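You operate a simulated robot arm through the tools that you are given. There is no shell and no other tool.

The job below is to be done with a simulated robot arm. You get a single attempt, and the scene is never put back.

## Task
Roll a test strip on to the docked number pad and weigh it down.
Fine: open the clamp; black tab strip across the keys, pressed down till it sticks, the black roller run on it, roller back on the bench, steel gauge block stood on the strip. Set down upright: steel gauge block.

It is judged by the outcome, as a careful person would: the job done as asked, and still so three seconds after it is handed in. It fails if anything else is knocked over, pushed out of place, dropped, spilled or broken.

## Robot
A 7-joint arm with a two-finger parallel gripper, fixed in place. Base frame: the origin is on the floor under the middle of its stand, x ahead of it, y to its left, z up; the work surface is at about z = 800. Lengths are in mm, angles in rad, forces in N, time in s.
With the tool pointing down near the work surface it reaches from about 300 to 700 mm from the base axis. Its first joint turns from -1.152 to 1.152 rad. Payload 1.57 kg.
Tool frame: the origin (TCP) lies between the finger pads and is the grasp point; the fingertips stand 30 mm ahead of it; z points along the fingers, y is the line along which they close. Largest opening 110 mm; finger width 24, thickness 12; the body of the gripper, 48 by 112 mm, starts 78 mm behind the TCP.
Orientation is told as [roll, pitch, yaw] about the base's x, y, z axes, in that order, counted from this pose: with the fingers straight down and closing along the base's y, the tool's x points along the base's -x, its y along +y and its z along -z.

## Interface
- The arm moves only by the tool jog_arm. Its argument "rows" is a list of rows, each an object of numbers (a shift or turn left out is 0, a gripper value left out holds the last): "x", "y", "z": the shift along the base's x, y, z in mm; "ax", "ay", "az": the turn, a rotation vector about the base's x, y, z in rad; "fingers": the finger opening in mm, from 0 to 110. In form: [{"x": .., "y": .., "z": .., "ax": .., "ay": .., "az": .., "fingers": ..}, ...]. A call has 1 to 20 rows; each row is the pose to reach, as a shift and turn from the pose commanded when the call began. A row lasts 0.2 s, in which the tool goes at most 50 mm and 0.15 rad; a call with a longer step from one row to the next is refused whole, and so is a gripper value outside its range. A pose out of reach is approached as far as the arm can. The call stops where the force on the tool passes 60 N (or 10 N more than at its start, if that is more) or the arm is blocked; 0.2 s more then pass. The fingers move at their own pace (about 108 mm/s each) and stop on an object; they squeeze with about 21 N. The grip force told is the motor's: it shows also when the fingers shut on nothing. Time passes only in rows, and 0.2 s behind the last, so rows that repeat a pose let the fingers close. The reply holds the time, the measured pose of the TCP, the force on the tool along the base axes, the opening and the grip force, in the units named above and with some noise, with the torque about the TCP (base axes, N m) and any sound that the robot's microphone picked up.
- Cameras (640 x 400 px; columns grow to the right, rows downward): "scene" is fixed at [154.5, -400.7, 1378.2]; the picture's right is [0.80, -0.60, 0.00], its down [-0.48, -0.65, -0.59] and it looks along [0.35, 0.47, -0.81] (base axes); focal length 214 px, centre (320, 200). "wrist" rides on the gripper at [70, 16, -141] in the tool frame; the picture's right is [-0.23, 0.97, 0.00], its down [-0.86, -0.20, -0.48] and it looks along [-0.47, -0.11, 0.88] (tool axes); focal length 222 px, centre (320, 200). There is no depth. A picture from a camera that has moved, and an enlarged one, comes with that camera's place and axes in the base frame and with its lens.
- get_image(camera): a new picture of that camera. It takes no simulated time.
- inspect(camera, box): a new picture of the part [left, top, right, bottom] of that camera's present view, enlarged. It takes no simulated time.
- hand_in(): hands the job in; it is judged then, once.

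Nothing tells you positions but the pictures and the camera data. Unless the task says otherwise, let go and move clear before handing in.

The tools are called after "Request:" as a command line: name --argument value ..., lists and objects as JSON in quotes. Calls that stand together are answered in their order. jog_arm: Moves the arm, as the interface text tells. Its arguments: {"type":"object","properties":{"rows":{"type":"array","items":{"type":"object","properties":{"x":{"type":"number"},"y":{"type":"number"},"z":{"type":"number"},"ax":{"type":"number"},"ay":{"type":"number"},"az":{"type":"number"},"fingers":{"type":"number"}}}}},"required":["rows"]} The other tools are called the same way: get_image (camera) takes a picture; inspect (camera, box) takes an enlarged picture of a part of a camera's view; hand_in () hands the job in.

At the start:

```text
clock: 0.0
position: [404.6, -53.3, 1091.7]
ee_rot: [-0.001, -0.001, -0.001]
ft_force: [-0.3, 0.6, -1.1]
wrist_torque: [-0.01, 0.01, 0.03]
opening: 109.9
grasp_force: 0.0
```

scene: 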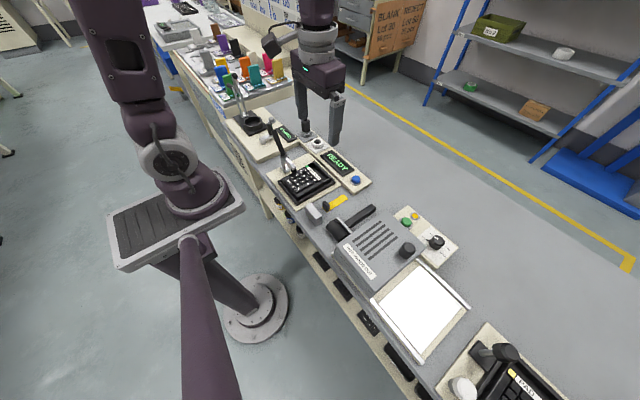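
wrist: 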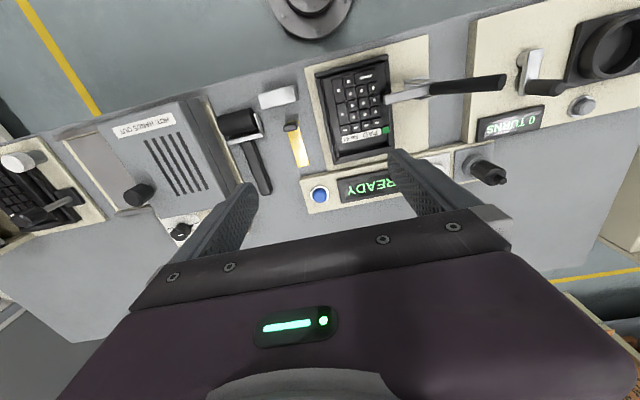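

I see a bench with a docked number pad with a toggle/lever clamp, a READY display, a steel block, a yellow strip with black tab (perhaps), a black roller, and other devices. I'll take enlarged pictures first to locate everything.

Request:
inspect --camera "scene" --box '[230, 90, 390, 190]'

Request:
inspect --camera "scene" --box '[260, 150, 420, 250]'

Request:
inspect --camera "wrist" --box '[200, 50, 360, 150]'

Request:
inspect --camera "wrist" --box '[290, 30, 530, 210]'

Request:
inspect --camera "scene" --box '[320, 200, 560, 400]'

Request:
inspect --camera "wrist" --box '[0, 80, 220, 260]'

```text
4.00 times, centred on (310, 140) of scene
camera zoom: at [154.5, -400.7, 1378.2], right [0.8, -0.6, 0.0], down [-0.48, -0.65, -0.59], along [0.35, 0.47, -0.81], focal length 858 px, centre (360, 440)
```

zoom: 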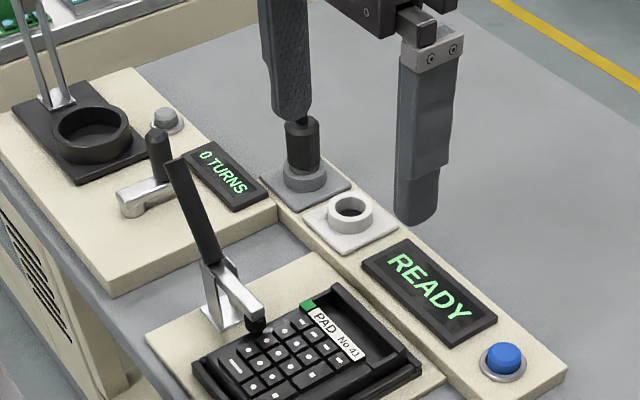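

```text
4.00 times, centred on (340, 200) of scene
camera zoom: at [154.5, -400.7, 1378.2], right [0.8, -0.6, 0.0], down [-0.48, -0.65, -0.59], along [0.35, 0.47, -0.81], focal length 858 px, centre (240, 200)
```

zoom: 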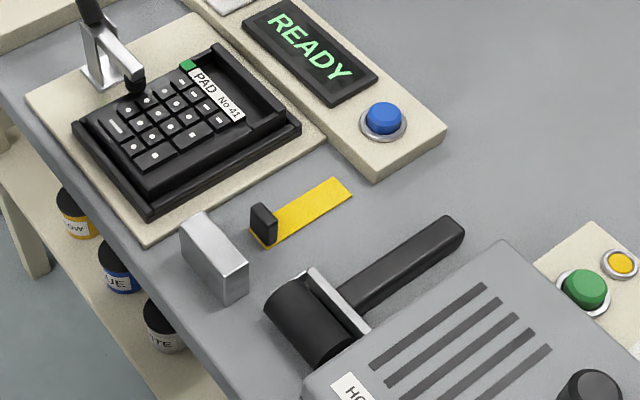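

```text
4.00 times, centred on (280, 100) of wrist
camera zoom: at [334.1, -36.5, 1234.2], right [0.23, 0.97, 0.0], down [0.86, -0.2, 0.48], along [0.47, -0.11, -0.88], focal length 888 px, centre (480, 600)
```

zoom: 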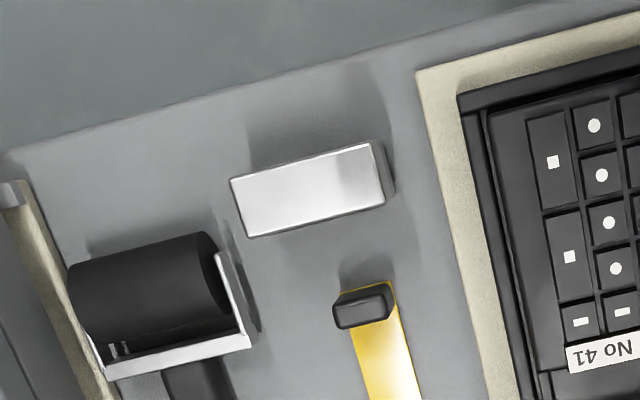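

```text
2.22 times, centred on (410, 120) of wrist
camera zoom: at [334.1, -36.5, 1234.2], right [0.23, 0.97, 0.0], down [0.86, -0.2, 0.48], along [0.47, -0.11, -0.88], focal length 494 px, centre (120, 378)
```

zoom: 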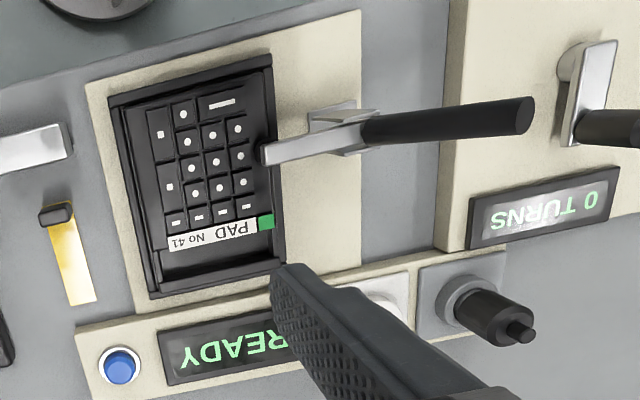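

```text
2.00 times, centred on (440, 300) of scene
camera zoom: at [154.5, -400.7, 1378.2], right [0.8, -0.6, 0.0], down [-0.48, -0.65, -0.59], along [0.35, 0.47, -0.81], focal length 429 px, centre (80, 0)
```

zoom: 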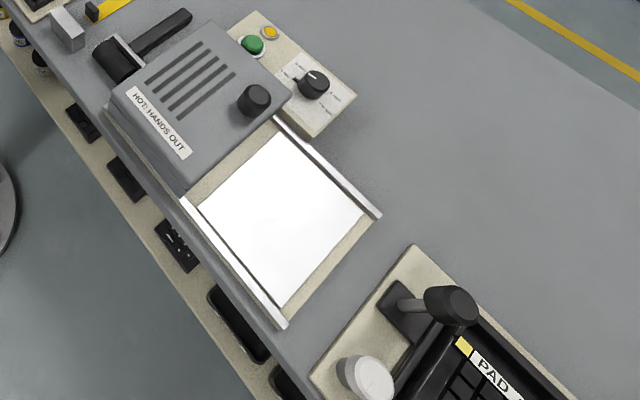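

```text
2.22 times, centred on (110, 170) of wrist
camera zoom: at [334.1, -36.5, 1234.2], right [0.23, 0.97, 0.0], down [0.86, -0.2, 0.48], along [0.47, -0.11, -0.88], focal length 494 px, centre (787, 267)
```

zoom: 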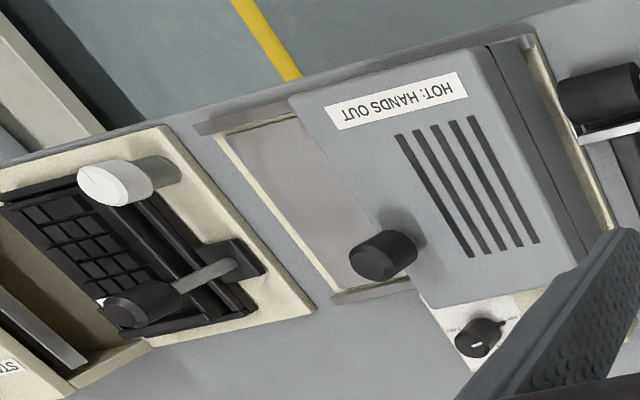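

The reachable docked pad is PAD No 41 (about x 400, y 15), with a toggle clamp on its +y side; the other pad at the far right is out of reach. I'll zoom in closer on clamp, strip, roller and block before moving.

Request:
inspect --camera "scene" --box '[256, 115, 336, 165]'

Request:
inspect --camera "scene" --box '[264, 155, 344, 205]'

Request:
inspect --camera "scene" --box '[300, 185, 380, 235]'

Request:
inspect --camera "wrist" --box '[370, 50, 530, 150]'

Request:
inspect --camera "wrist" --box '[210, 70, 320, 200]'

Request:
inspect --camera "scene" --box '[440, 310, 600, 400]'

```text
8.00 times, centred on (296, 140) of scene
camera zoom: at [154.5, -400.7, 1378.2], right [0.8, -0.6, 0.0], down [-0.48, -0.65, -0.59], along [0.35, 0.47, -0.81], focal length 1716 px, centre (512, 680)
```

zoom: 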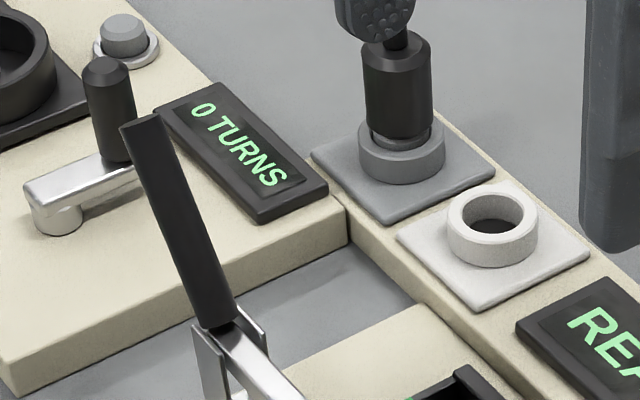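

```text
8.00 times, centred on (304, 180) of scene
camera zoom: at [154.5, -400.7, 1378.2], right [0.8, -0.6, 0.0], down [-0.48, -0.65, -0.59], along [0.35, 0.47, -0.81], focal length 1716 px, centre (448, 360)
```

zoom: 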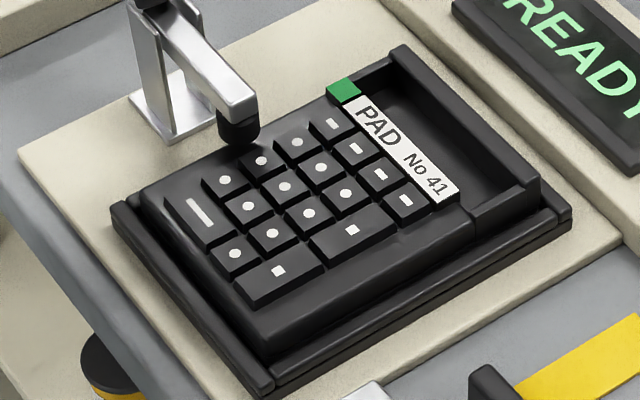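

```text
8.00 times, centred on (340, 210) of scene
camera zoom: at [154.5, -400.7, 1378.2], right [0.8, -0.6, 0.0], down [-0.48, -0.65, -0.59], along [0.35, 0.47, -0.81], focal length 1716 px, centre (160, 120)
```

zoom: 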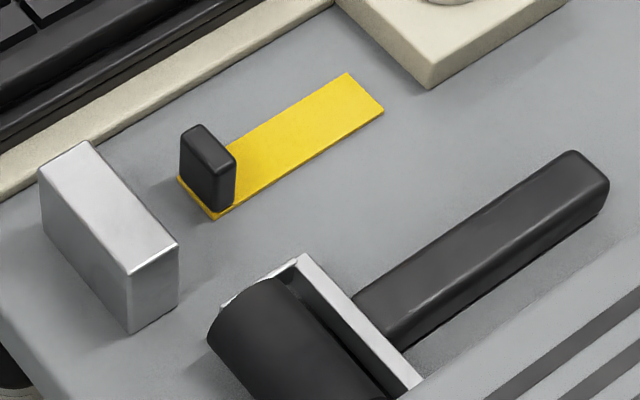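

```text
4.00 times, centred on (450, 100) of wrist
camera zoom: at [334.1, -36.5, 1234.2], right [0.23, 0.97, 0.0], down [0.86, -0.2, 0.48], along [0.47, -0.11, -0.88], focal length 888 px, centre (-200, 600)
```

zoom: 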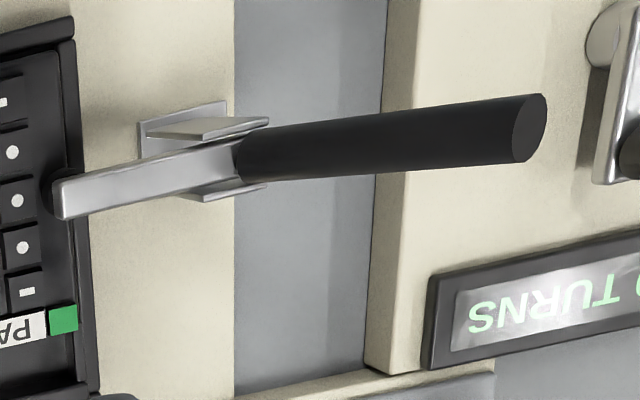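

```text
3.08 times, centred on (265, 135) of wrist
camera zoom: at [334.1, -36.5, 1234.2], right [0.23, 0.97, 0.0], down [0.86, -0.2, 0.48], along [0.47, -0.11, -0.88], focal length 684 px, centre (489, 400)
```

zoom: 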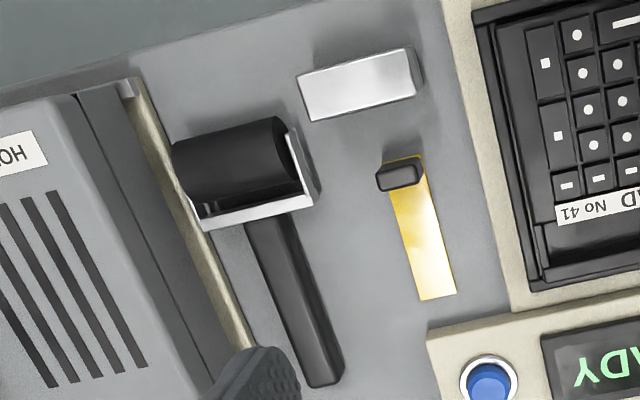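

```text
4.00 times, centred on (520, 355) of scene
camera zoom: at [154.5, -400.7, 1378.2], right [0.8, -0.6, 0.0], down [-0.48, -0.65, -0.59], along [0.35, 0.47, -0.81], focal length 858 px, centre (-480, -420)
```

zoom: 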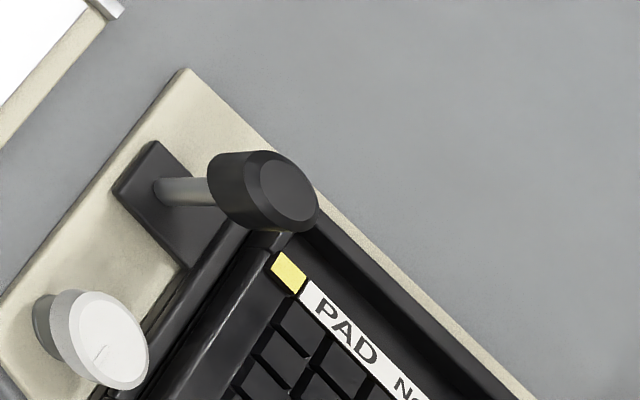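

Pad 41's keys seem to span about x 344–432, y −19–50. The strip lies about x 395–486, y −104, with the block near [350, −109], the roller near [375, −194] with its handle towards +x, and the clamp handle top near [386, 160, 950]. I'll lower the wrist camera over the bench tools for a closer look.

Request:
jog_arm --rows '[{"x": -20, "y": -15, "z": -35}, {"x": -40, "y": -30, "z": -70}, {"x": -60, "y": -45, "z": -105}, {"x": -75, "y": -57, "z": -132}, {"x": -75, "y": -57, "z": -132}]'

Request:
get_image --camera "wrist"

Request:
inspect --camera "scene" --box '[230, 90, 390, 190]'

```text
clock: 1.2
position: [330.0, -110.1, 959.9]
ee_rot: [-0.001, 0.0, 0.002]
ft_force: [-0.1, -0.7, 0.8]
wrist_torque: [-0.01, 0.02, 0.01]
opening: 110.2
grasp_force: 0.1
```

```text
taken
camera wrist: at [259.3, -94.6, 1102.3], right [0.23, 0.97, 0.0], down [0.86, -0.2, 0.48], along [0.47, -0.11, -0.88], focal length 222 px, centre (320, 200)
```

wrist: 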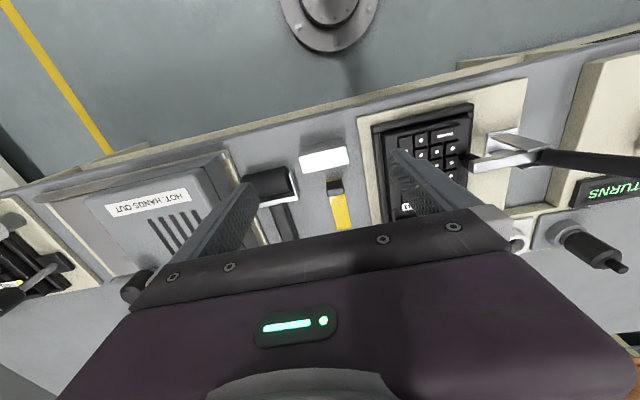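

```text
4.00 times, centred on (310, 140) of scene
camera zoom: at [154.5, -400.7, 1378.2], right [0.8, -0.6, 0.0], down [-0.48, -0.65, -0.59], along [0.35, 0.47, -0.81], focal length 858 px, centre (360, 440)
```

zoom: 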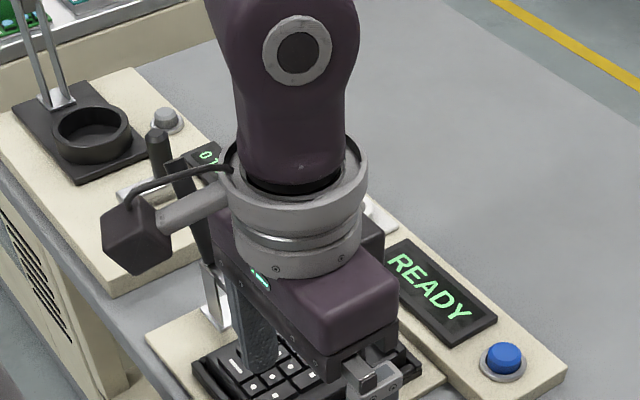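

The wrist view is inverted (picture down is +x), with block, roller and strip near the picture centre. I'll zoom in on them.

Request:
inspect --camera "wrist" --box '[230, 130, 390, 230]'

Request:
inspect --camera "wrist" --box '[360, 90, 520, 190]'

Request:
inspect --camera "wrist" --box '[480, 90, 640, 190]'

```text
4.00 times, centred on (310, 180) of wrist
camera zoom: at [259.3, -94.6, 1102.3], right [0.23, 0.97, 0.0], down [0.86, -0.2, 0.48], along [0.47, -0.11, -0.88], focal length 888 px, centre (360, 280)
```

zoom: 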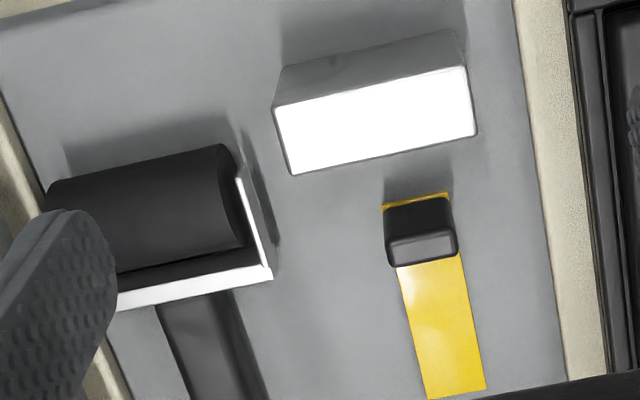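

```text
4.00 times, centred on (440, 140) of wrist
camera zoom: at [259.3, -94.6, 1102.3], right [0.23, 0.97, 0.0], down [0.86, -0.2, 0.48], along [0.47, -0.11, -0.88], focal length 888 px, centre (-160, 440)
```

zoom: 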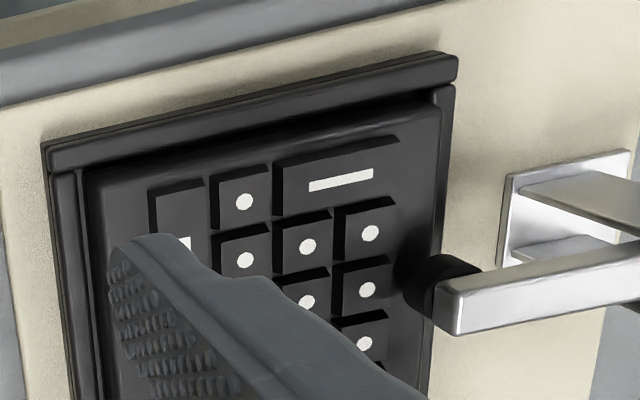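

```text
4.00 times, centred on (560, 140) of wrist
camera zoom: at [259.3, -94.6, 1102.3], right [0.23, 0.97, 0.0], down [0.86, -0.2, 0.48], along [0.47, -0.11, -0.88], focal length 888 px, centre (-640, 440)
```

zoom: 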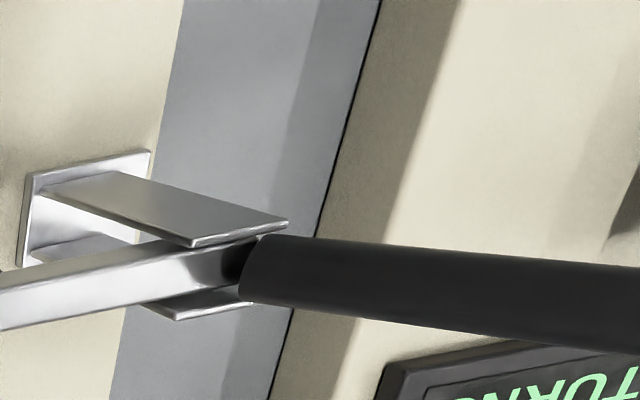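

The block is at about x 335–357, y −139–−80 (≈45 high), the tab at about x 396–406, y −104, and the clamp lever pivots near [380, 104, 886] with its handle rising towards +y at about 45°. Next I close the fingers and move above and on the −y side of the handle, to push it over (+y, down) and lift the foot.

Request:
jog_arm --rows '[{"x": 0, "y": 0, "z": 40, "fingers": 0}, {"x": 12, "y": 45, "z": 50, "fingers": 0}, {"x": 24, "y": 90, "z": 50, "fingers": 0}, {"x": 36, "y": 135, "z": 50, "fingers": 0}, {"x": 46, "y": 180, "z": 50, "fingers": 0}, {"x": 53, "y": 218, "z": 50, "fingers": 0}, {"x": 53, "y": 218, "z": 50, "fingers": 0}]'

Request:
get_image --camera "wrist"

Request:
inspect --camera "scene" --box '[230, 90, 390, 190]'

```text
clock: 2.8
position: [382.6, 107.6, 1012.6]
ee_rot: [-0.001, -0.001, 0.0]
ft_force: [-0.8, -0.9, -0.6]
wrist_torque: [0.01, 0.01, 0.0]
opening: 0.0
grasp_force: 21.0
```

```text
taken
camera wrist: at [311.9, 123.9, 1153.0], right [0.23, 0.97, 0.0], down [0.86, -0.2, 0.48], along [0.47, -0.11, -0.88], focal length 222 px, centre (320, 200)
```

wrist: 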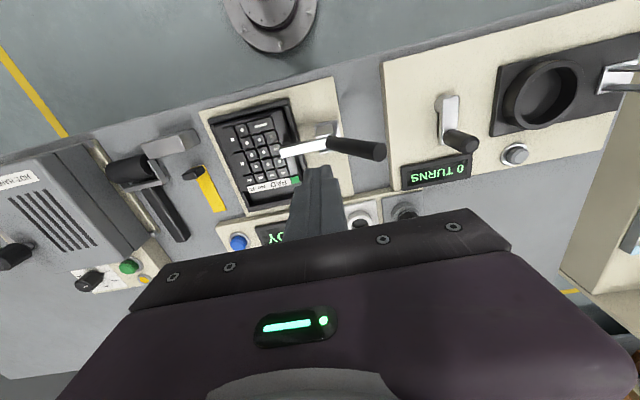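

```text
4.00 times, centred on (310, 140) of scene
camera zoom: at [154.5, -400.6, 1378.2], right [0.8, -0.6, 0.0], down [-0.48, -0.65, -0.59], along [0.35, 0.47, -0.81], focal length 858 px, centre (360, 440)
```

zoom: 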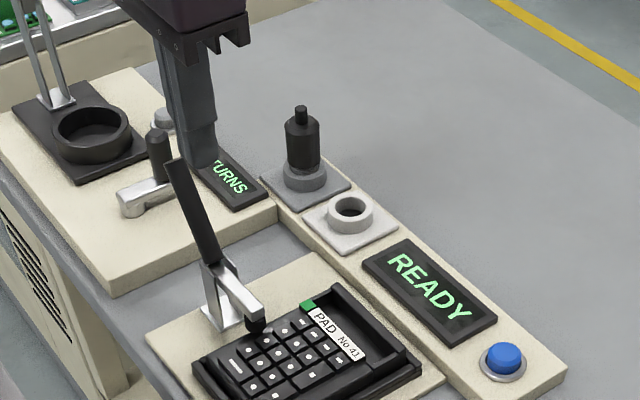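

The fingers are closed above the clamp. I'll zoom the wrist view to compare the fingertip and handle positions.

Request:
inspect --camera "wrist" --box '[240, 100, 400, 200]'

Request:
inspect --camera "scene" --box '[250, 110, 330, 160]'

```text
4.00 times, centred on (320, 150) of wrist
camera zoom: at [311.9, 123.9, 1153.0], right [0.23, 0.97, 0.0], down [0.86, -0.2, 0.48], along [0.47, -0.11, -0.88], focal length 888 px, centre (320, 400)
```

zoom: 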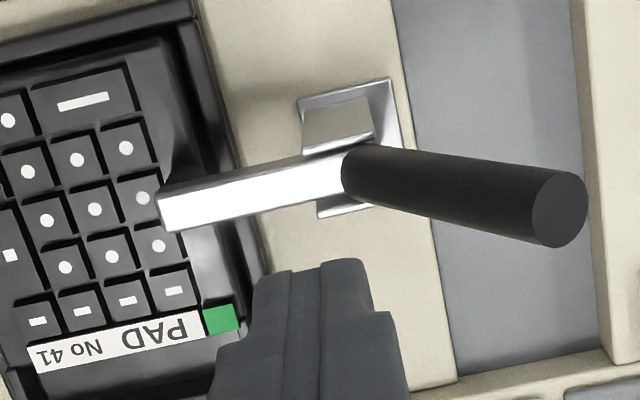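

```text
8.00 times, centred on (290, 135) of scene
camera zoom: at [154.5, -400.6, 1378.2], right [0.8, -0.6, 0.0], down [-0.48, -0.65, -0.59], along [0.35, 0.47, -0.81], focal length 1716 px, centre (560, 720)
```

zoom: 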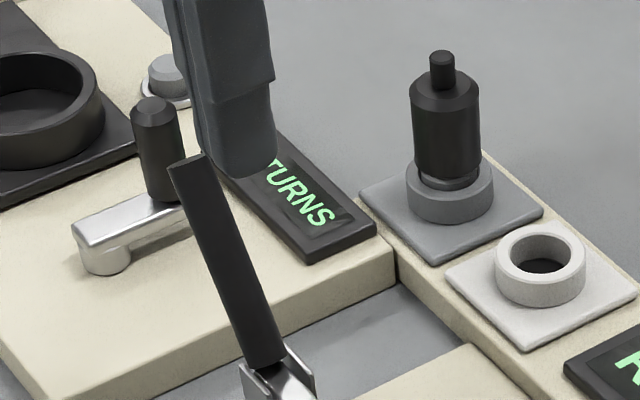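

The handle end is near [386, 164, 947] and its root near [384, 112, 877], so it leans about 53° above horizontal towards +y. I'll descend on the −y side of it with the tip at about z 925, clear of the bracket.

Request:
jog_arm --rows '[{"x": 2, "z": -25}, {"x": 2, "z": -50}, {"x": 2, "z": -57}, {"x": 2, "z": -57}]'

Request:
inspect --camera "wrist" --box '[240, 100, 480, 250]'

Request:
inspect --camera "scene" --box '[250, 110, 330, 160]'

```text
clock: 3.8
position: [384.6, 108.3, 952.5]
ee_rot: [0.001, 0.002, 0.001]
ft_force: [0.3, 0.8, -0.2]
wrist_torque: [0.02, -0.01, 0.02]
opening: 0.1
grasp_force: 21.5
```

```text
2.67 times, centred on (360, 175) of wrist
camera zoom: at [314.5, 124.1, 1094.6], right [0.23, 0.97, 0.0], down [0.86, -0.2, 0.48], along [0.47, -0.11, -0.88], focal length 592 px, centre (213, 267)
```

zoom: 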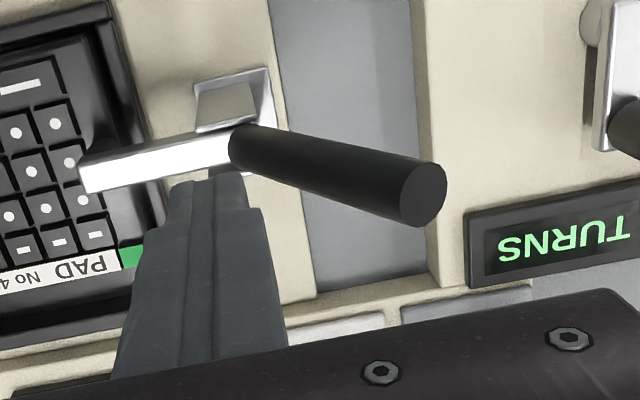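

```text
8.00 times, centred on (290, 135) of scene
camera zoom: at [154.5, -400.7, 1378.2], right [0.8, -0.6, 0.0], down [-0.48, -0.65, -0.59], along [0.35, 0.47, -0.81], focal length 1716 px, centre (560, 720)
```

zoom: 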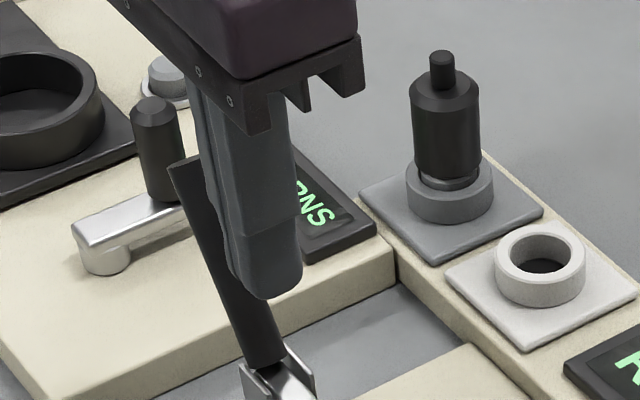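

The tip is level with the handle and aligned in x (about 385). I'll now push +y gently along the expected arc and watch the forces.

Request:
jog_arm --rows '[{"y": 10}, {"y": 16, "z": -1}, {"y": 22, "z": -3}, {"y": 27, "z": -7}, {"y": 32, "z": -12}, {"y": 32, "z": -12}]'

Request:
inspect --camera "wrist" --box '[240, 100, 480, 250]'

Request:
inspect --camera "scene" --box '[240, 110, 340, 172]'

```text
clock: 5.2
position: [384.0, 140.6, 942.6]
ee_rot: [-0.001, 0.0, -0.001]
ft_force: [-1.0, 0.3, 0.4]
wrist_torque: [-0.02, 0.01, 0.02]
opening: 0.2
grasp_force: 20.9
```

```text
2.67 times, centred on (360, 175) of wrist
camera zoom: at [313.7, 156.6, 1083.5], right [0.23, 0.97, 0.0], down [0.86, -0.2, 0.48], along [0.47, -0.11, -0.88], focal length 592 px, centre (213, 267)
```

zoom: 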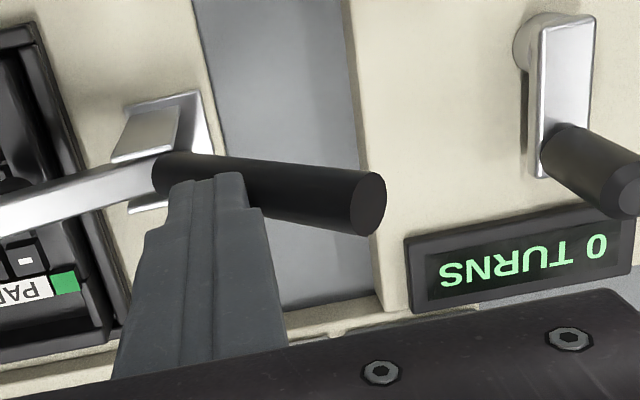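

```text
6.40 times, centred on (290, 141) of scene
camera zoom: at [154.5, -400.7, 1378.2], right [0.8, -0.6, 0.0], down [-0.48, -0.65, -0.59], along [0.35, 0.47, -0.81], focal length 1373 px, centre (512, 578)
```

zoom: 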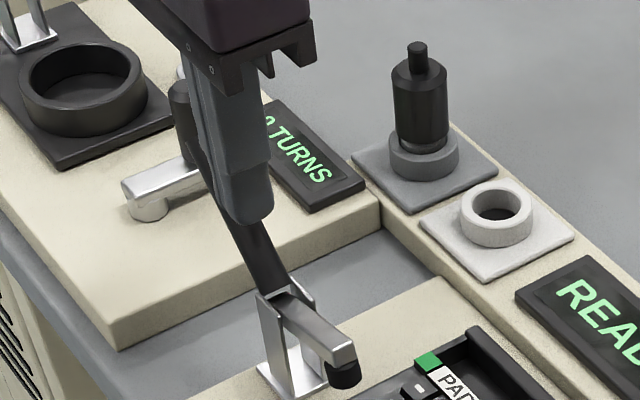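

The handle is moving and the foot is lifting, with almost no resistance. I'll continue the arc downwards.

Request:
jog_arm --rows '[{"y": 5, "z": -6}, {"y": 9, "z": -13}, {"y": 12, "z": -21}, {"y": 14, "z": -30}, {"y": 15, "z": -38}, {"y": 15, "z": -38}]'

Request:
inspect --camera "wrist" --box '[240, 100, 480, 250]'

Request:
inspect --camera "scene" --box '[240, 110, 340, 172]'

```text
clock: 6.6
position: [384.2, 154.2, 903.6]
ee_rot: [0.0, 0.0, -0.001]
ft_force: [-0.9, -0.3, -0.5]
wrist_torque: [0.03, -0.04, -0.02]
opening: 0.0
grasp_force: 20.9
```

```text
2.67 times, centred on (360, 175) of wrist
camera zoom: at [314.1, 170.3, 1044.6], right [0.23, 0.97, 0.0], down [0.86, -0.2, 0.48], along [0.47, -0.11, -0.88], focal length 592 px, centre (213, 267)
```

zoom: 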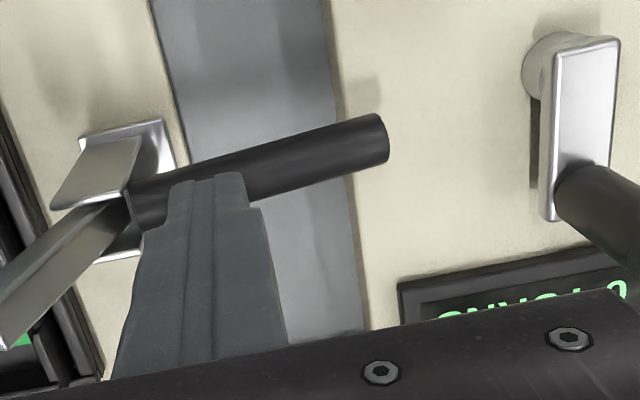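

```text
6.40 times, centred on (290, 141) of scene
camera zoom: at [154.5, -400.7, 1378.2], right [0.8, -0.6, 0.0], down [-0.48, -0.65, -0.59], along [0.35, 0.47, -0.81], focal length 1373 px, centre (512, 578)
```

zoom: 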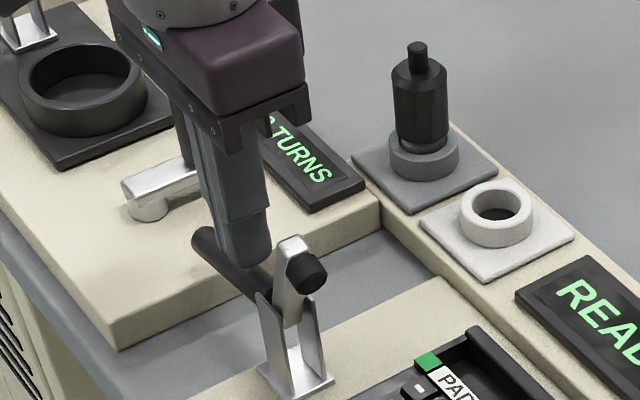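

The handle is nearly horizontal and the foot is up. I'll push a bit further down towards its stop, then back off and see whether it stays open.

Request:
jog_arm --rows '[{"y": 1, "z": -5}, {"y": 2, "z": -10}, {"y": 2, "z": -15}, {"y": 2, "z": -20}, {"y": 2, "z": -20}]'

Request:
inspect --camera "wrist" --box '[240, 100, 480, 250]'

Request:
inspect --camera "scene" --box '[240, 110, 340, 172]'

```text
clock: 7.3
position: [385.1, 156.8, 894.3]
ee_rot: [-0.001, -0.002, -0.001]
ft_force: [-6.4, -1.4, 34.2]
wrist_torque: [-0.38, 0.2, -0.08]
opening: 0.0
grasp_force: 21.0
stopped in row 3: the force on the tool passed its limit at 78 N (the readings are from after the stop); the commanded pose is now the measured one
```

```text
2.67 times, centred on (360, 175) of wrist
camera zoom: at [314.0, 172.4, 1036.7], right [0.23, 0.97, 0.0], down [0.85, -0.2, 0.48], along [0.47, -0.11, -0.88], focal length 592 px, centre (213, 267)
```

zoom: 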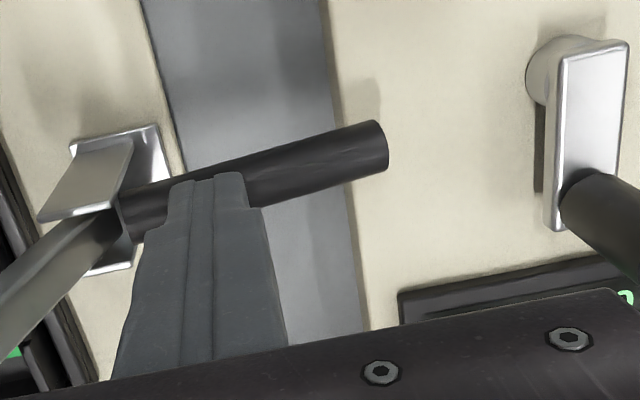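

```text
6.40 times, centred on (290, 141) of scene
camera zoom: at [153.9, -400.9, 1378.2], right [0.8, -0.6, 0.0], down [-0.48, -0.65, -0.59], along [0.35, 0.47, -0.81], focal length 1373 px, centre (512, 578)
```

zoom: 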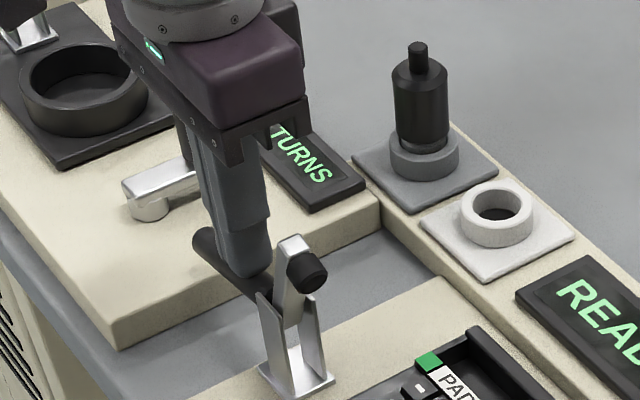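

The lever has reached its stop. I'll back straight off upwards and check that the clamp stays open.

Request:
jog_arm --rows '[{"z": 10}, {"z": 40}, {"y": -20, "z": 80}, {"y": -60, "z": 105}, {"y": -100, "z": 115}, {"y": -100, "z": 115}, {"y": -100, "z": 115}]'

Request:
get_image --camera "wrist"

Request:
inspect --camera "scene" --box '[230, 110, 350, 185]'

```text
clock: 8.9
position: [384.6, 56.3, 1009.2]
ee_rot: [0.0, -0.003, -0.002]
ft_force: [0.3, 0.0, -0.8]
wrist_torque: [-0.01, -0.01, 0.01]
opening: 0.1
grasp_force: 21.1
```

```text
taken
camera wrist: at [314.1, 71.6, 1149.9], right [0.23, 0.97, 0.0], down [0.85, -0.2, 0.48], along [0.47, -0.11, -0.88], focal length 222 px, centre (320, 200)
```

wrist: 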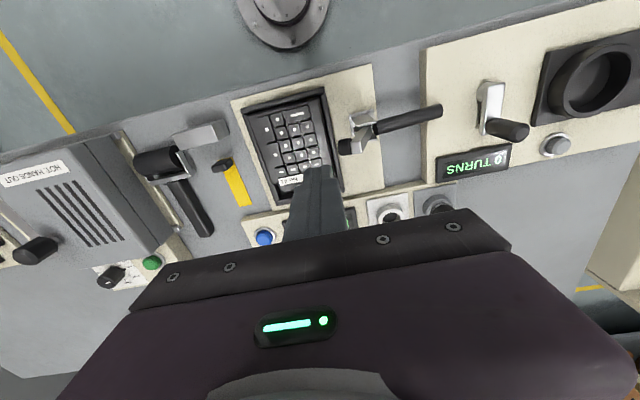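

```text
5.33 times, centred on (290, 148) of scene
camera zoom: at [154.5, -400.7, 1378.2], right [0.8, -0.6, 0.0], down [-0.48, -0.65, -0.59], along [0.35, 0.47, -0.81], focal length 1144 px, centre (480, 480)
```

zoom: 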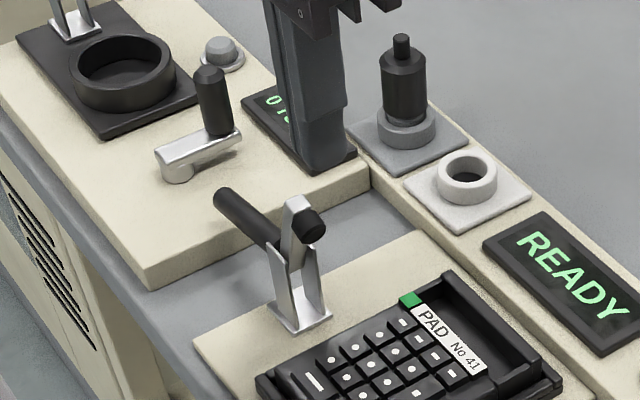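

The clamp stays open with the foot well above the pad. Now I'll look closely at the pad to fix the key positions and heights.

Request:
inspect --camera "wrist" --box '[220, 70, 380, 190]'

Request:
inspect --camera "scene" --box '[264, 155, 344, 205]'

Request:
inspect --camera "wrist" --box '[120, 110, 280, 240]'

```text
3.33 times, centred on (300, 130) of wrist
camera zoom: at [314.1, 71.6, 1149.9], right [0.23, 0.97, 0.0], down [0.85, -0.2, 0.48], along [0.47, -0.11, -0.88], focal length 740 px, centre (387, 433)
```

zoom: 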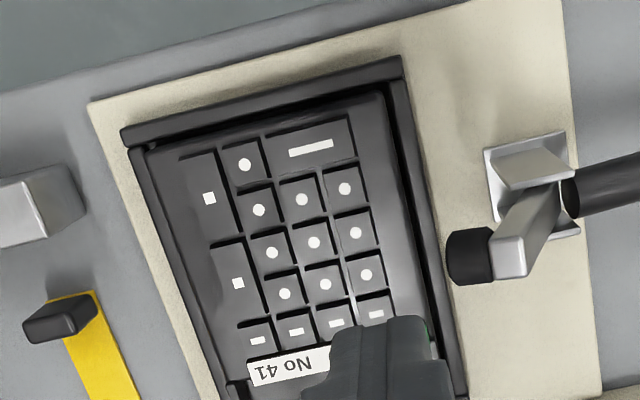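

```text
8.00 times, centred on (304, 180) of scene
camera zoom: at [154.5, -400.7, 1378.2], right [0.8, -0.6, 0.0], down [-0.48, -0.65, -0.59], along [0.35, 0.47, -0.81], focal length 1716 px, centre (448, 360)
```

zoom: 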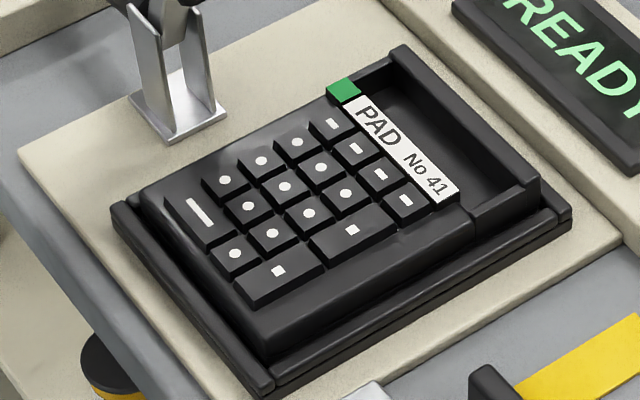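

```text
3.08 times, centred on (200, 175) of wrist
camera zoom: at [314.1, 71.6, 1149.9], right [0.23, 0.97, 0.0], down [0.85, -0.2, 0.48], along [0.47, -0.11, -0.88], focal length 684 px, centre (689, 277)
```

zoom: 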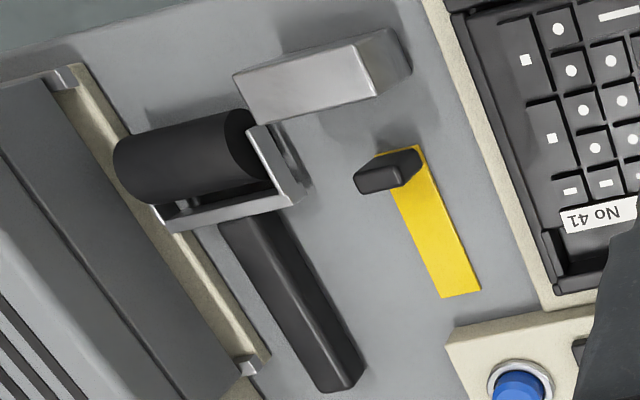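

The key tops look flat at z ≈ 842, with the key field centred near [385, 15] and about 90 × 72 mm. The strip spans about x 393–482 at y −104.5, with its tab at x ≈ 399 and tab top at z ≈ 827. Next I hover over the tab with the fingers partly open and check alignment.

Request:
jog_arm --rows '[{"x": 3, "y": -40, "z": 0, "fingers": 50}, {"x": 7, "y": -85, "z": -10, "fingers": 50}, {"x": 11, "y": -125, "z": -30, "fingers": 50}, {"x": 14, "y": -161, "z": -60, "fingers": 50}, {"x": 14, "y": -161, "z": -105, "fingers": 50}, {"x": 14, "y": -161, "z": -125, "fingers": 50}, {"x": 14, "y": -161, "z": -125, "fingers": 50}]'

Request:
get_image --camera "wrist"

Request:
inspect --camera "wrist" --box '[240, 120, 400, 220]'

Request:
inspect --camera "scene" --box '[290, 160, 410, 235]'

```text
clock: 10.5
position: [397.9, -103.7, 884.7]
ee_rot: [0.0, -0.002, 0.0]
ft_force: [-0.8, 0.6, -0.5]
wrist_torque: [-0.01, 0.0, -0.03]
opening: 50.1
grasp_force: 0.1
```

```text
taken
camera wrist: at [327.6, -88.4, 1026.6], right [0.23, 0.97, 0.0], down [0.85, -0.2, 0.48], along [0.47, -0.11, -0.88], focal length 222 px, centre (320, 200)
```

wrist: 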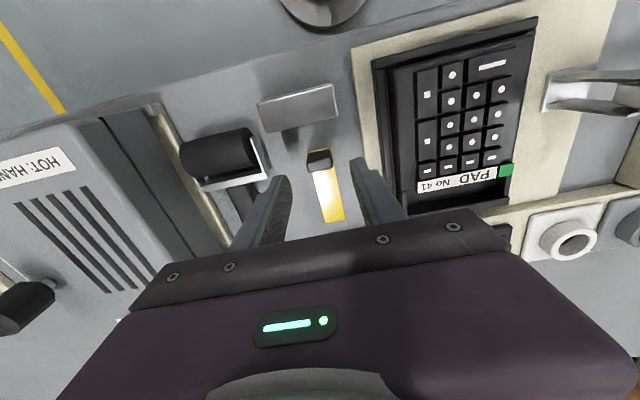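

```text
4.00 times, centred on (320, 170) of wrist
camera zoom: at [327.6, -88.4, 1026.6], right [0.23, 0.97, 0.0], down [0.85, -0.2, 0.48], along [0.47, -0.11, -0.88], focal length 888 px, centre (320, 320)
```

zoom: 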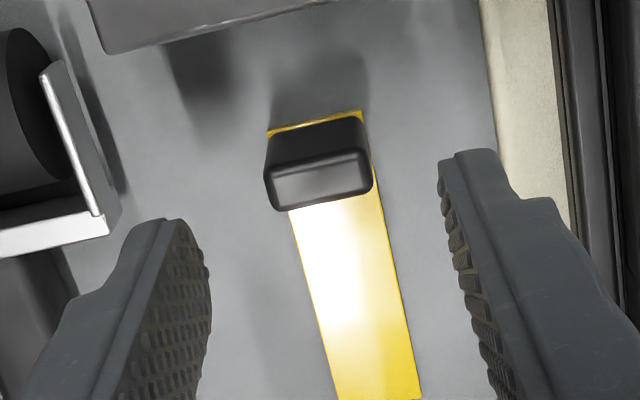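

```text
5.33 times, centred on (350, 198) of scene
camera zoom: at [154.5, -400.7, 1378.2], right [0.8, -0.6, 0.0], down [-0.48, -0.65, -0.59], along [0.35, 0.47, -0.81], focal length 1144 px, centre (160, 213)
```

zoom: 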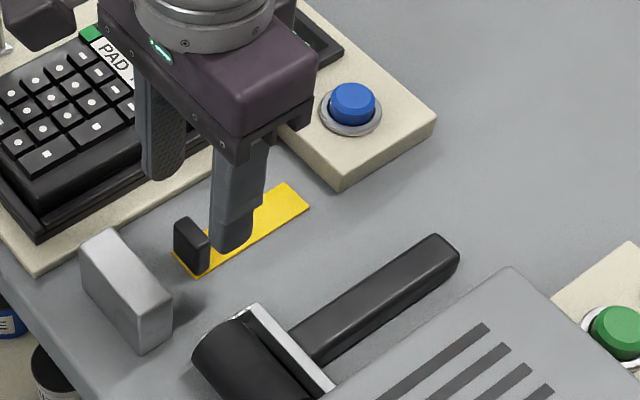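

The tab top appears centred near [398.5, −104.8], almost under the TCP. I'll correct slightly and descend so the tips are about 4–5 mm above the bench.

Request:
jog_arm --rows '[{"x": 1, "y": -1, "z": -20, "fingers": 50}, {"x": 1, "y": -1, "z": -40, "fingers": 50}, {"x": 1, "y": -1, "z": -50, "fingers": 50}, {"x": 1, "y": -1, "z": -50, "fingers": 50}]'

Request:
inspect --camera "wrist" --box '[240, 120, 400, 220]'

Request:
inspect --camera "scene" --box '[290, 160, 410, 235]'

```text
clock: 11.5
position: [399.3, -106.1, 836.0]
ee_rot: [-0.002, -0.003, -0.003]
ft_force: [-0.5, -0.5, 0.3]
wrist_torque: [0.02, 0.03, -0.01]
opening: 50.0
grasp_force: 0.0
```

```text
4.00 times, centred on (320, 170) of wrist
camera zoom: at [328.7, -89.6, 977.1], right [0.23, 0.97, 0.0], down [0.85, -0.2, 0.48], along [0.47, -0.11, -0.88], focal length 888 px, centre (320, 320)
```

zoom: 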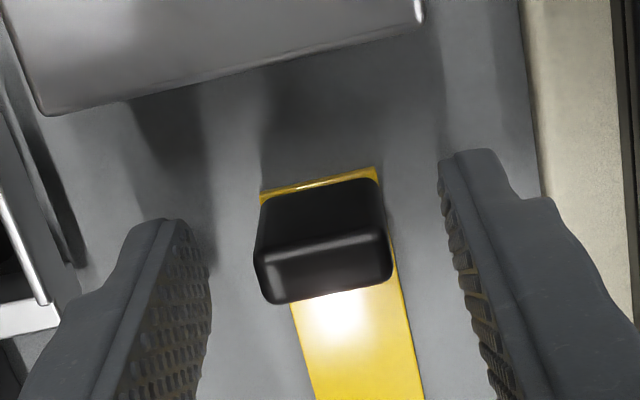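

```text
5.33 times, centred on (350, 198) of scene
camera zoom: at [154.5, -400.7, 1378.2], right [0.8, -0.6, 0.0], down [-0.48, -0.65, -0.59], along [0.35, 0.47, -0.81], focal length 1144 px, centre (160, 213)
```

zoom: 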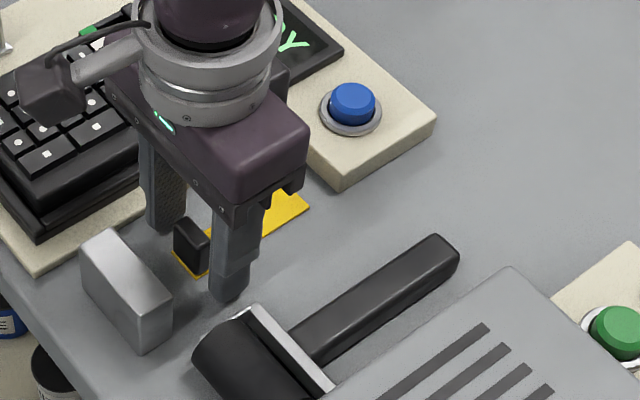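

The fingers straddle the tab well, with the tips about 6 mm above the bench. I'll close on the tab.

Request:
jog_arm --rows '[{"y": 0.5, "fingers": 30}, {"y": 0.5, "fingers": 15}, {"y": 0.5, "fingers": 15}, {"y": 0.5, "fingers": 10}, {"y": 0.5, "fingers": 10}]'

Request:
inspect --camera "wrist" --box '[240, 120, 400, 220]'

```text
clock: 12.7
position: [398.6, -106.4, 836.6]
ee_rot: [-0.001, -0.002, 0.0]
ft_force: [0.5, 0.1, 1.2]
wrist_torque: [0.01, 0.02, -0.03]
opening: 23.6
grasp_force: 20.7
```

```text
4.00 times, centred on (320, 170) of wrist
camera zoom: at [328.9, -89.4, 977.1], right [0.23, 0.97, 0.0], down [0.85, -0.2, 0.48], along [0.47, -0.11, -0.88], focal length 888 px, centre (320, 320)
```

zoom: 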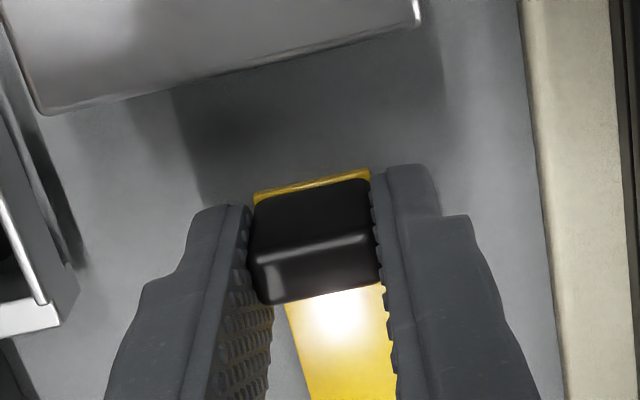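

The tab is gripped (opening 23.6). I'll lift slowly and check that the strip comes up level.

Request:
jog_arm --rows '[{"z": 4}, {"z": 10}, {"z": 25}, {"z": 45}, {"z": 65}, {"z": 65}]'

Request:
inspect --camera "wrist" --box '[220, 120, 420, 240]'

Request:
inspect --camera "scene" --box '[290, 130, 410, 235]'

```text
clock: 14.1
position: [399.7, -107.1, 899.7]
ee_rot: [0.0, -0.002, -0.002]
ft_force: [0.2, 0.5, 0.7]
wrist_torque: [-0.03, 0.02, 0.0]
opening: 23.5
grasp_force: 21.3
```

```text
3.20 times, centred on (320, 180) of wrist
camera zoom: at [329.3, -90.3, 1042.0], right [0.23, 0.97, 0.0], down [0.85, -0.2, 0.48], along [0.47, -0.11, -0.88], focal length 711 px, centre (320, 264)
```

zoom: 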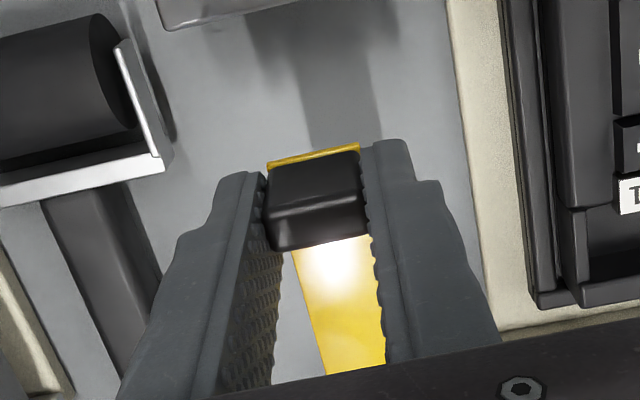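

```text
3.81 times, centred on (350, 182) of scene
camera zoom: at [154.5, -400.7, 1378.2], right [0.8, -0.6, 0.0], down [-0.48, -0.65, -0.59], along [0.35, 0.47, -0.81], focal length 817 px, centre (206, 267)
```

zoom: 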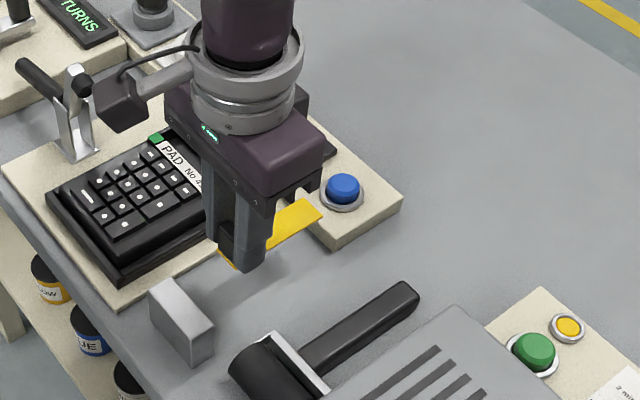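

The strip lifted level and is held firmly. I'll carry it over the pad so the strip centre comes to about [385, 15], still above the keys.

Request:
jog_arm --rows '[{"z": 20}, {"x": -13, "y": 30, "z": 22}, {"x": -30, "y": 70, "z": 22}, {"x": -45, "y": 105, "z": 22}, {"x": -52, "y": 122, "z": 22}, {"x": -52, "y": 122, "z": 15}, {"x": -52, "y": 122, "z": 15}]'

Request:
inspect --camera "wrist" --box '[220, 100, 460, 250]'

Request:
inspect --camera "scene" --box '[240, 130, 360, 205]'

```text
clock: 15.7
position: [350.4, 15.9, 916.0]
ee_rot: [-0.001, -0.001, -0.002]
ft_force: [-0.1, -0.1, -0.2]
wrist_torque: [-0.03, 0.02, -0.02]
opening: 23.6
grasp_force: 20.8
```

```text
2.67 times, centred on (340, 175) of wrist
camera zoom: at [278.5, 33.0, 1056.3], right [0.23, 0.97, 0.0], down [0.85, -0.2, 0.48], along [0.47, -0.11, -0.88], focal length 592 px, centre (267, 267)
```

zoom: 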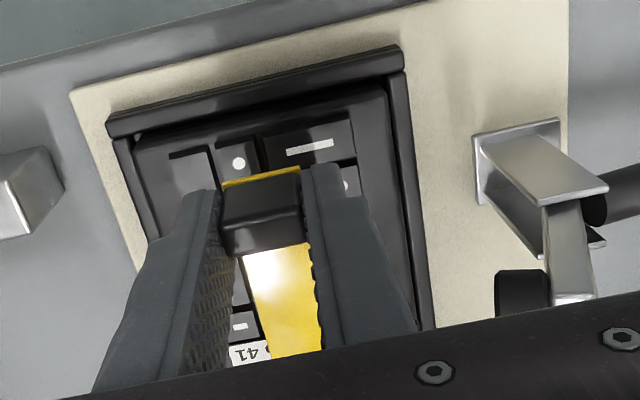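

```text
5.33 times, centred on (300, 168) of scene
camera zoom: at [154.5, -400.7, 1378.2], right [0.8, -0.6, 0.0], down [-0.48, -0.65, -0.59], along [0.35, 0.47, -0.81], focal length 1144 px, centre (427, 373)
```

zoom: 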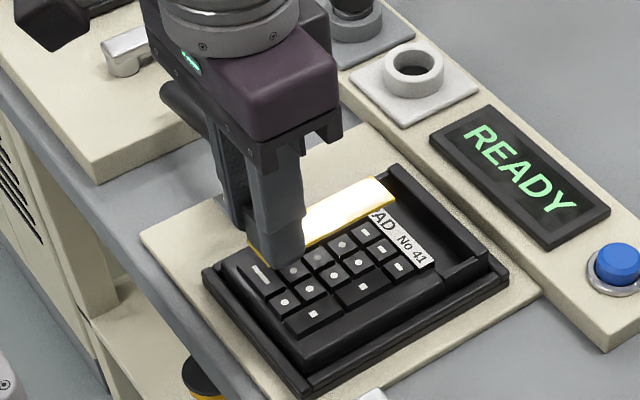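

By the wrist camera the strip's near end is at x ≈ 340, y ≈ 16, about 2 mm too far in +x and 1 mm in +y. I'll correct that and descend to just above the keys.

Request:
jog_arm --rows '[{"x": -2, "y": -1, "z": -10}, {"x": -2, "y": -1, "z": -20}, {"x": -2, "y": -1, "z": -30}, {"x": -2, "y": -1, "z": -32}, {"x": -2, "y": -1, "z": -32}]'

Request:
inspect --camera "wrist" --box '[220, 100, 460, 250]'

Request:
inspect --camera "scene" --box '[260, 145, 360, 207]'

```text
clock: 16.9
position: [347.3, 14.4, 883.4]
ee_rot: [0.001, -0.002, 0.0]
ft_force: [-1.0, 0.3, 1.2]
wrist_torque: [0.01, 0.0, 0.01]
opening: 23.8
grasp_force: 20.6
```

```text
2.67 times, centred on (340, 175) of wrist
camera zoom: at [275.7, 31.6, 1024.1], right [0.23, 0.97, 0.0], down [0.85, -0.2, 0.48], along [0.47, -0.11, -0.88], focal length 592 px, centre (267, 267)
```

zoom: 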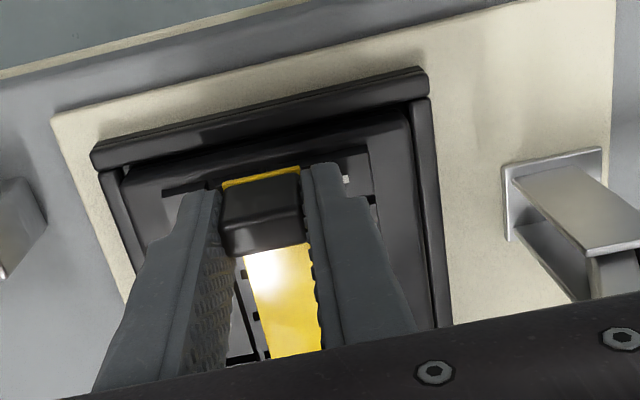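

```text
6.40 times, centred on (310, 176) of scene
camera zoom: at [154.5, -400.7, 1378.2], right [0.8, -0.6, 0.0], down [-0.48, -0.65, -0.59], along [0.35, 0.47, -0.81], focal length 1373 px, centre (384, 354)
```

zoom: 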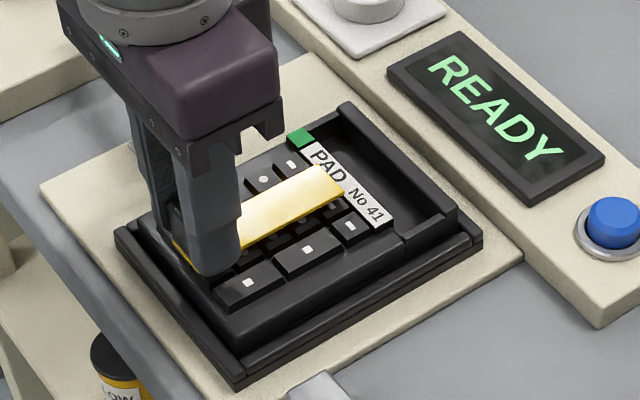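

The strip is positioned over the keys, spanning nearly the whole key field and about 4–5 mm above it. I'll lower in small steps until contact and press down through the tab.

Request:
jog_arm --rows '[{"y": -1, "z": -2}, {"y": -1, "z": -3}, {"y": -1, "z": -4}, {"y": -1, "z": -5}, {"y": -1, "z": -5}]'

Request:
inspect --camera "scene" --box '[260, 145, 360, 207]'

```text
clock: 18.1
position: [345.8, 14.1, 878.3]
ee_rot: [-0.001, 0.0, -0.005]
ft_force: [0.4, 0.2, -0.3]
wrist_torque: [0.02, -0.04, 0.0]
opening: 23.4
grasp_force: 20.4
```

```text
6.40 times, centred on (310, 176) of scene
camera zoom: at [154.5, -400.7, 1378.2], right [0.8, -0.6, 0.0], down [-0.48, -0.65, -0.59], along [0.35, 0.47, -0.81], focal length 1373 px, centre (384, 354)
```

zoom: 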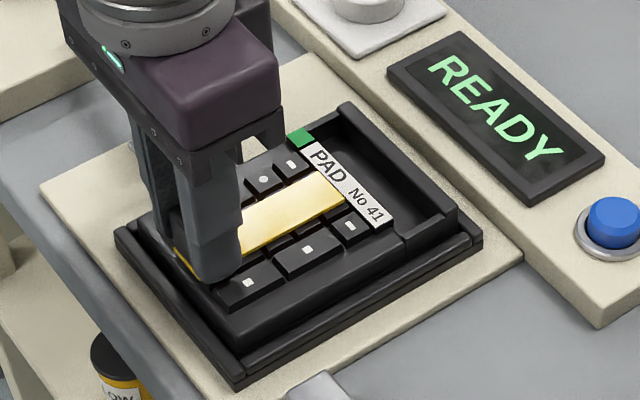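

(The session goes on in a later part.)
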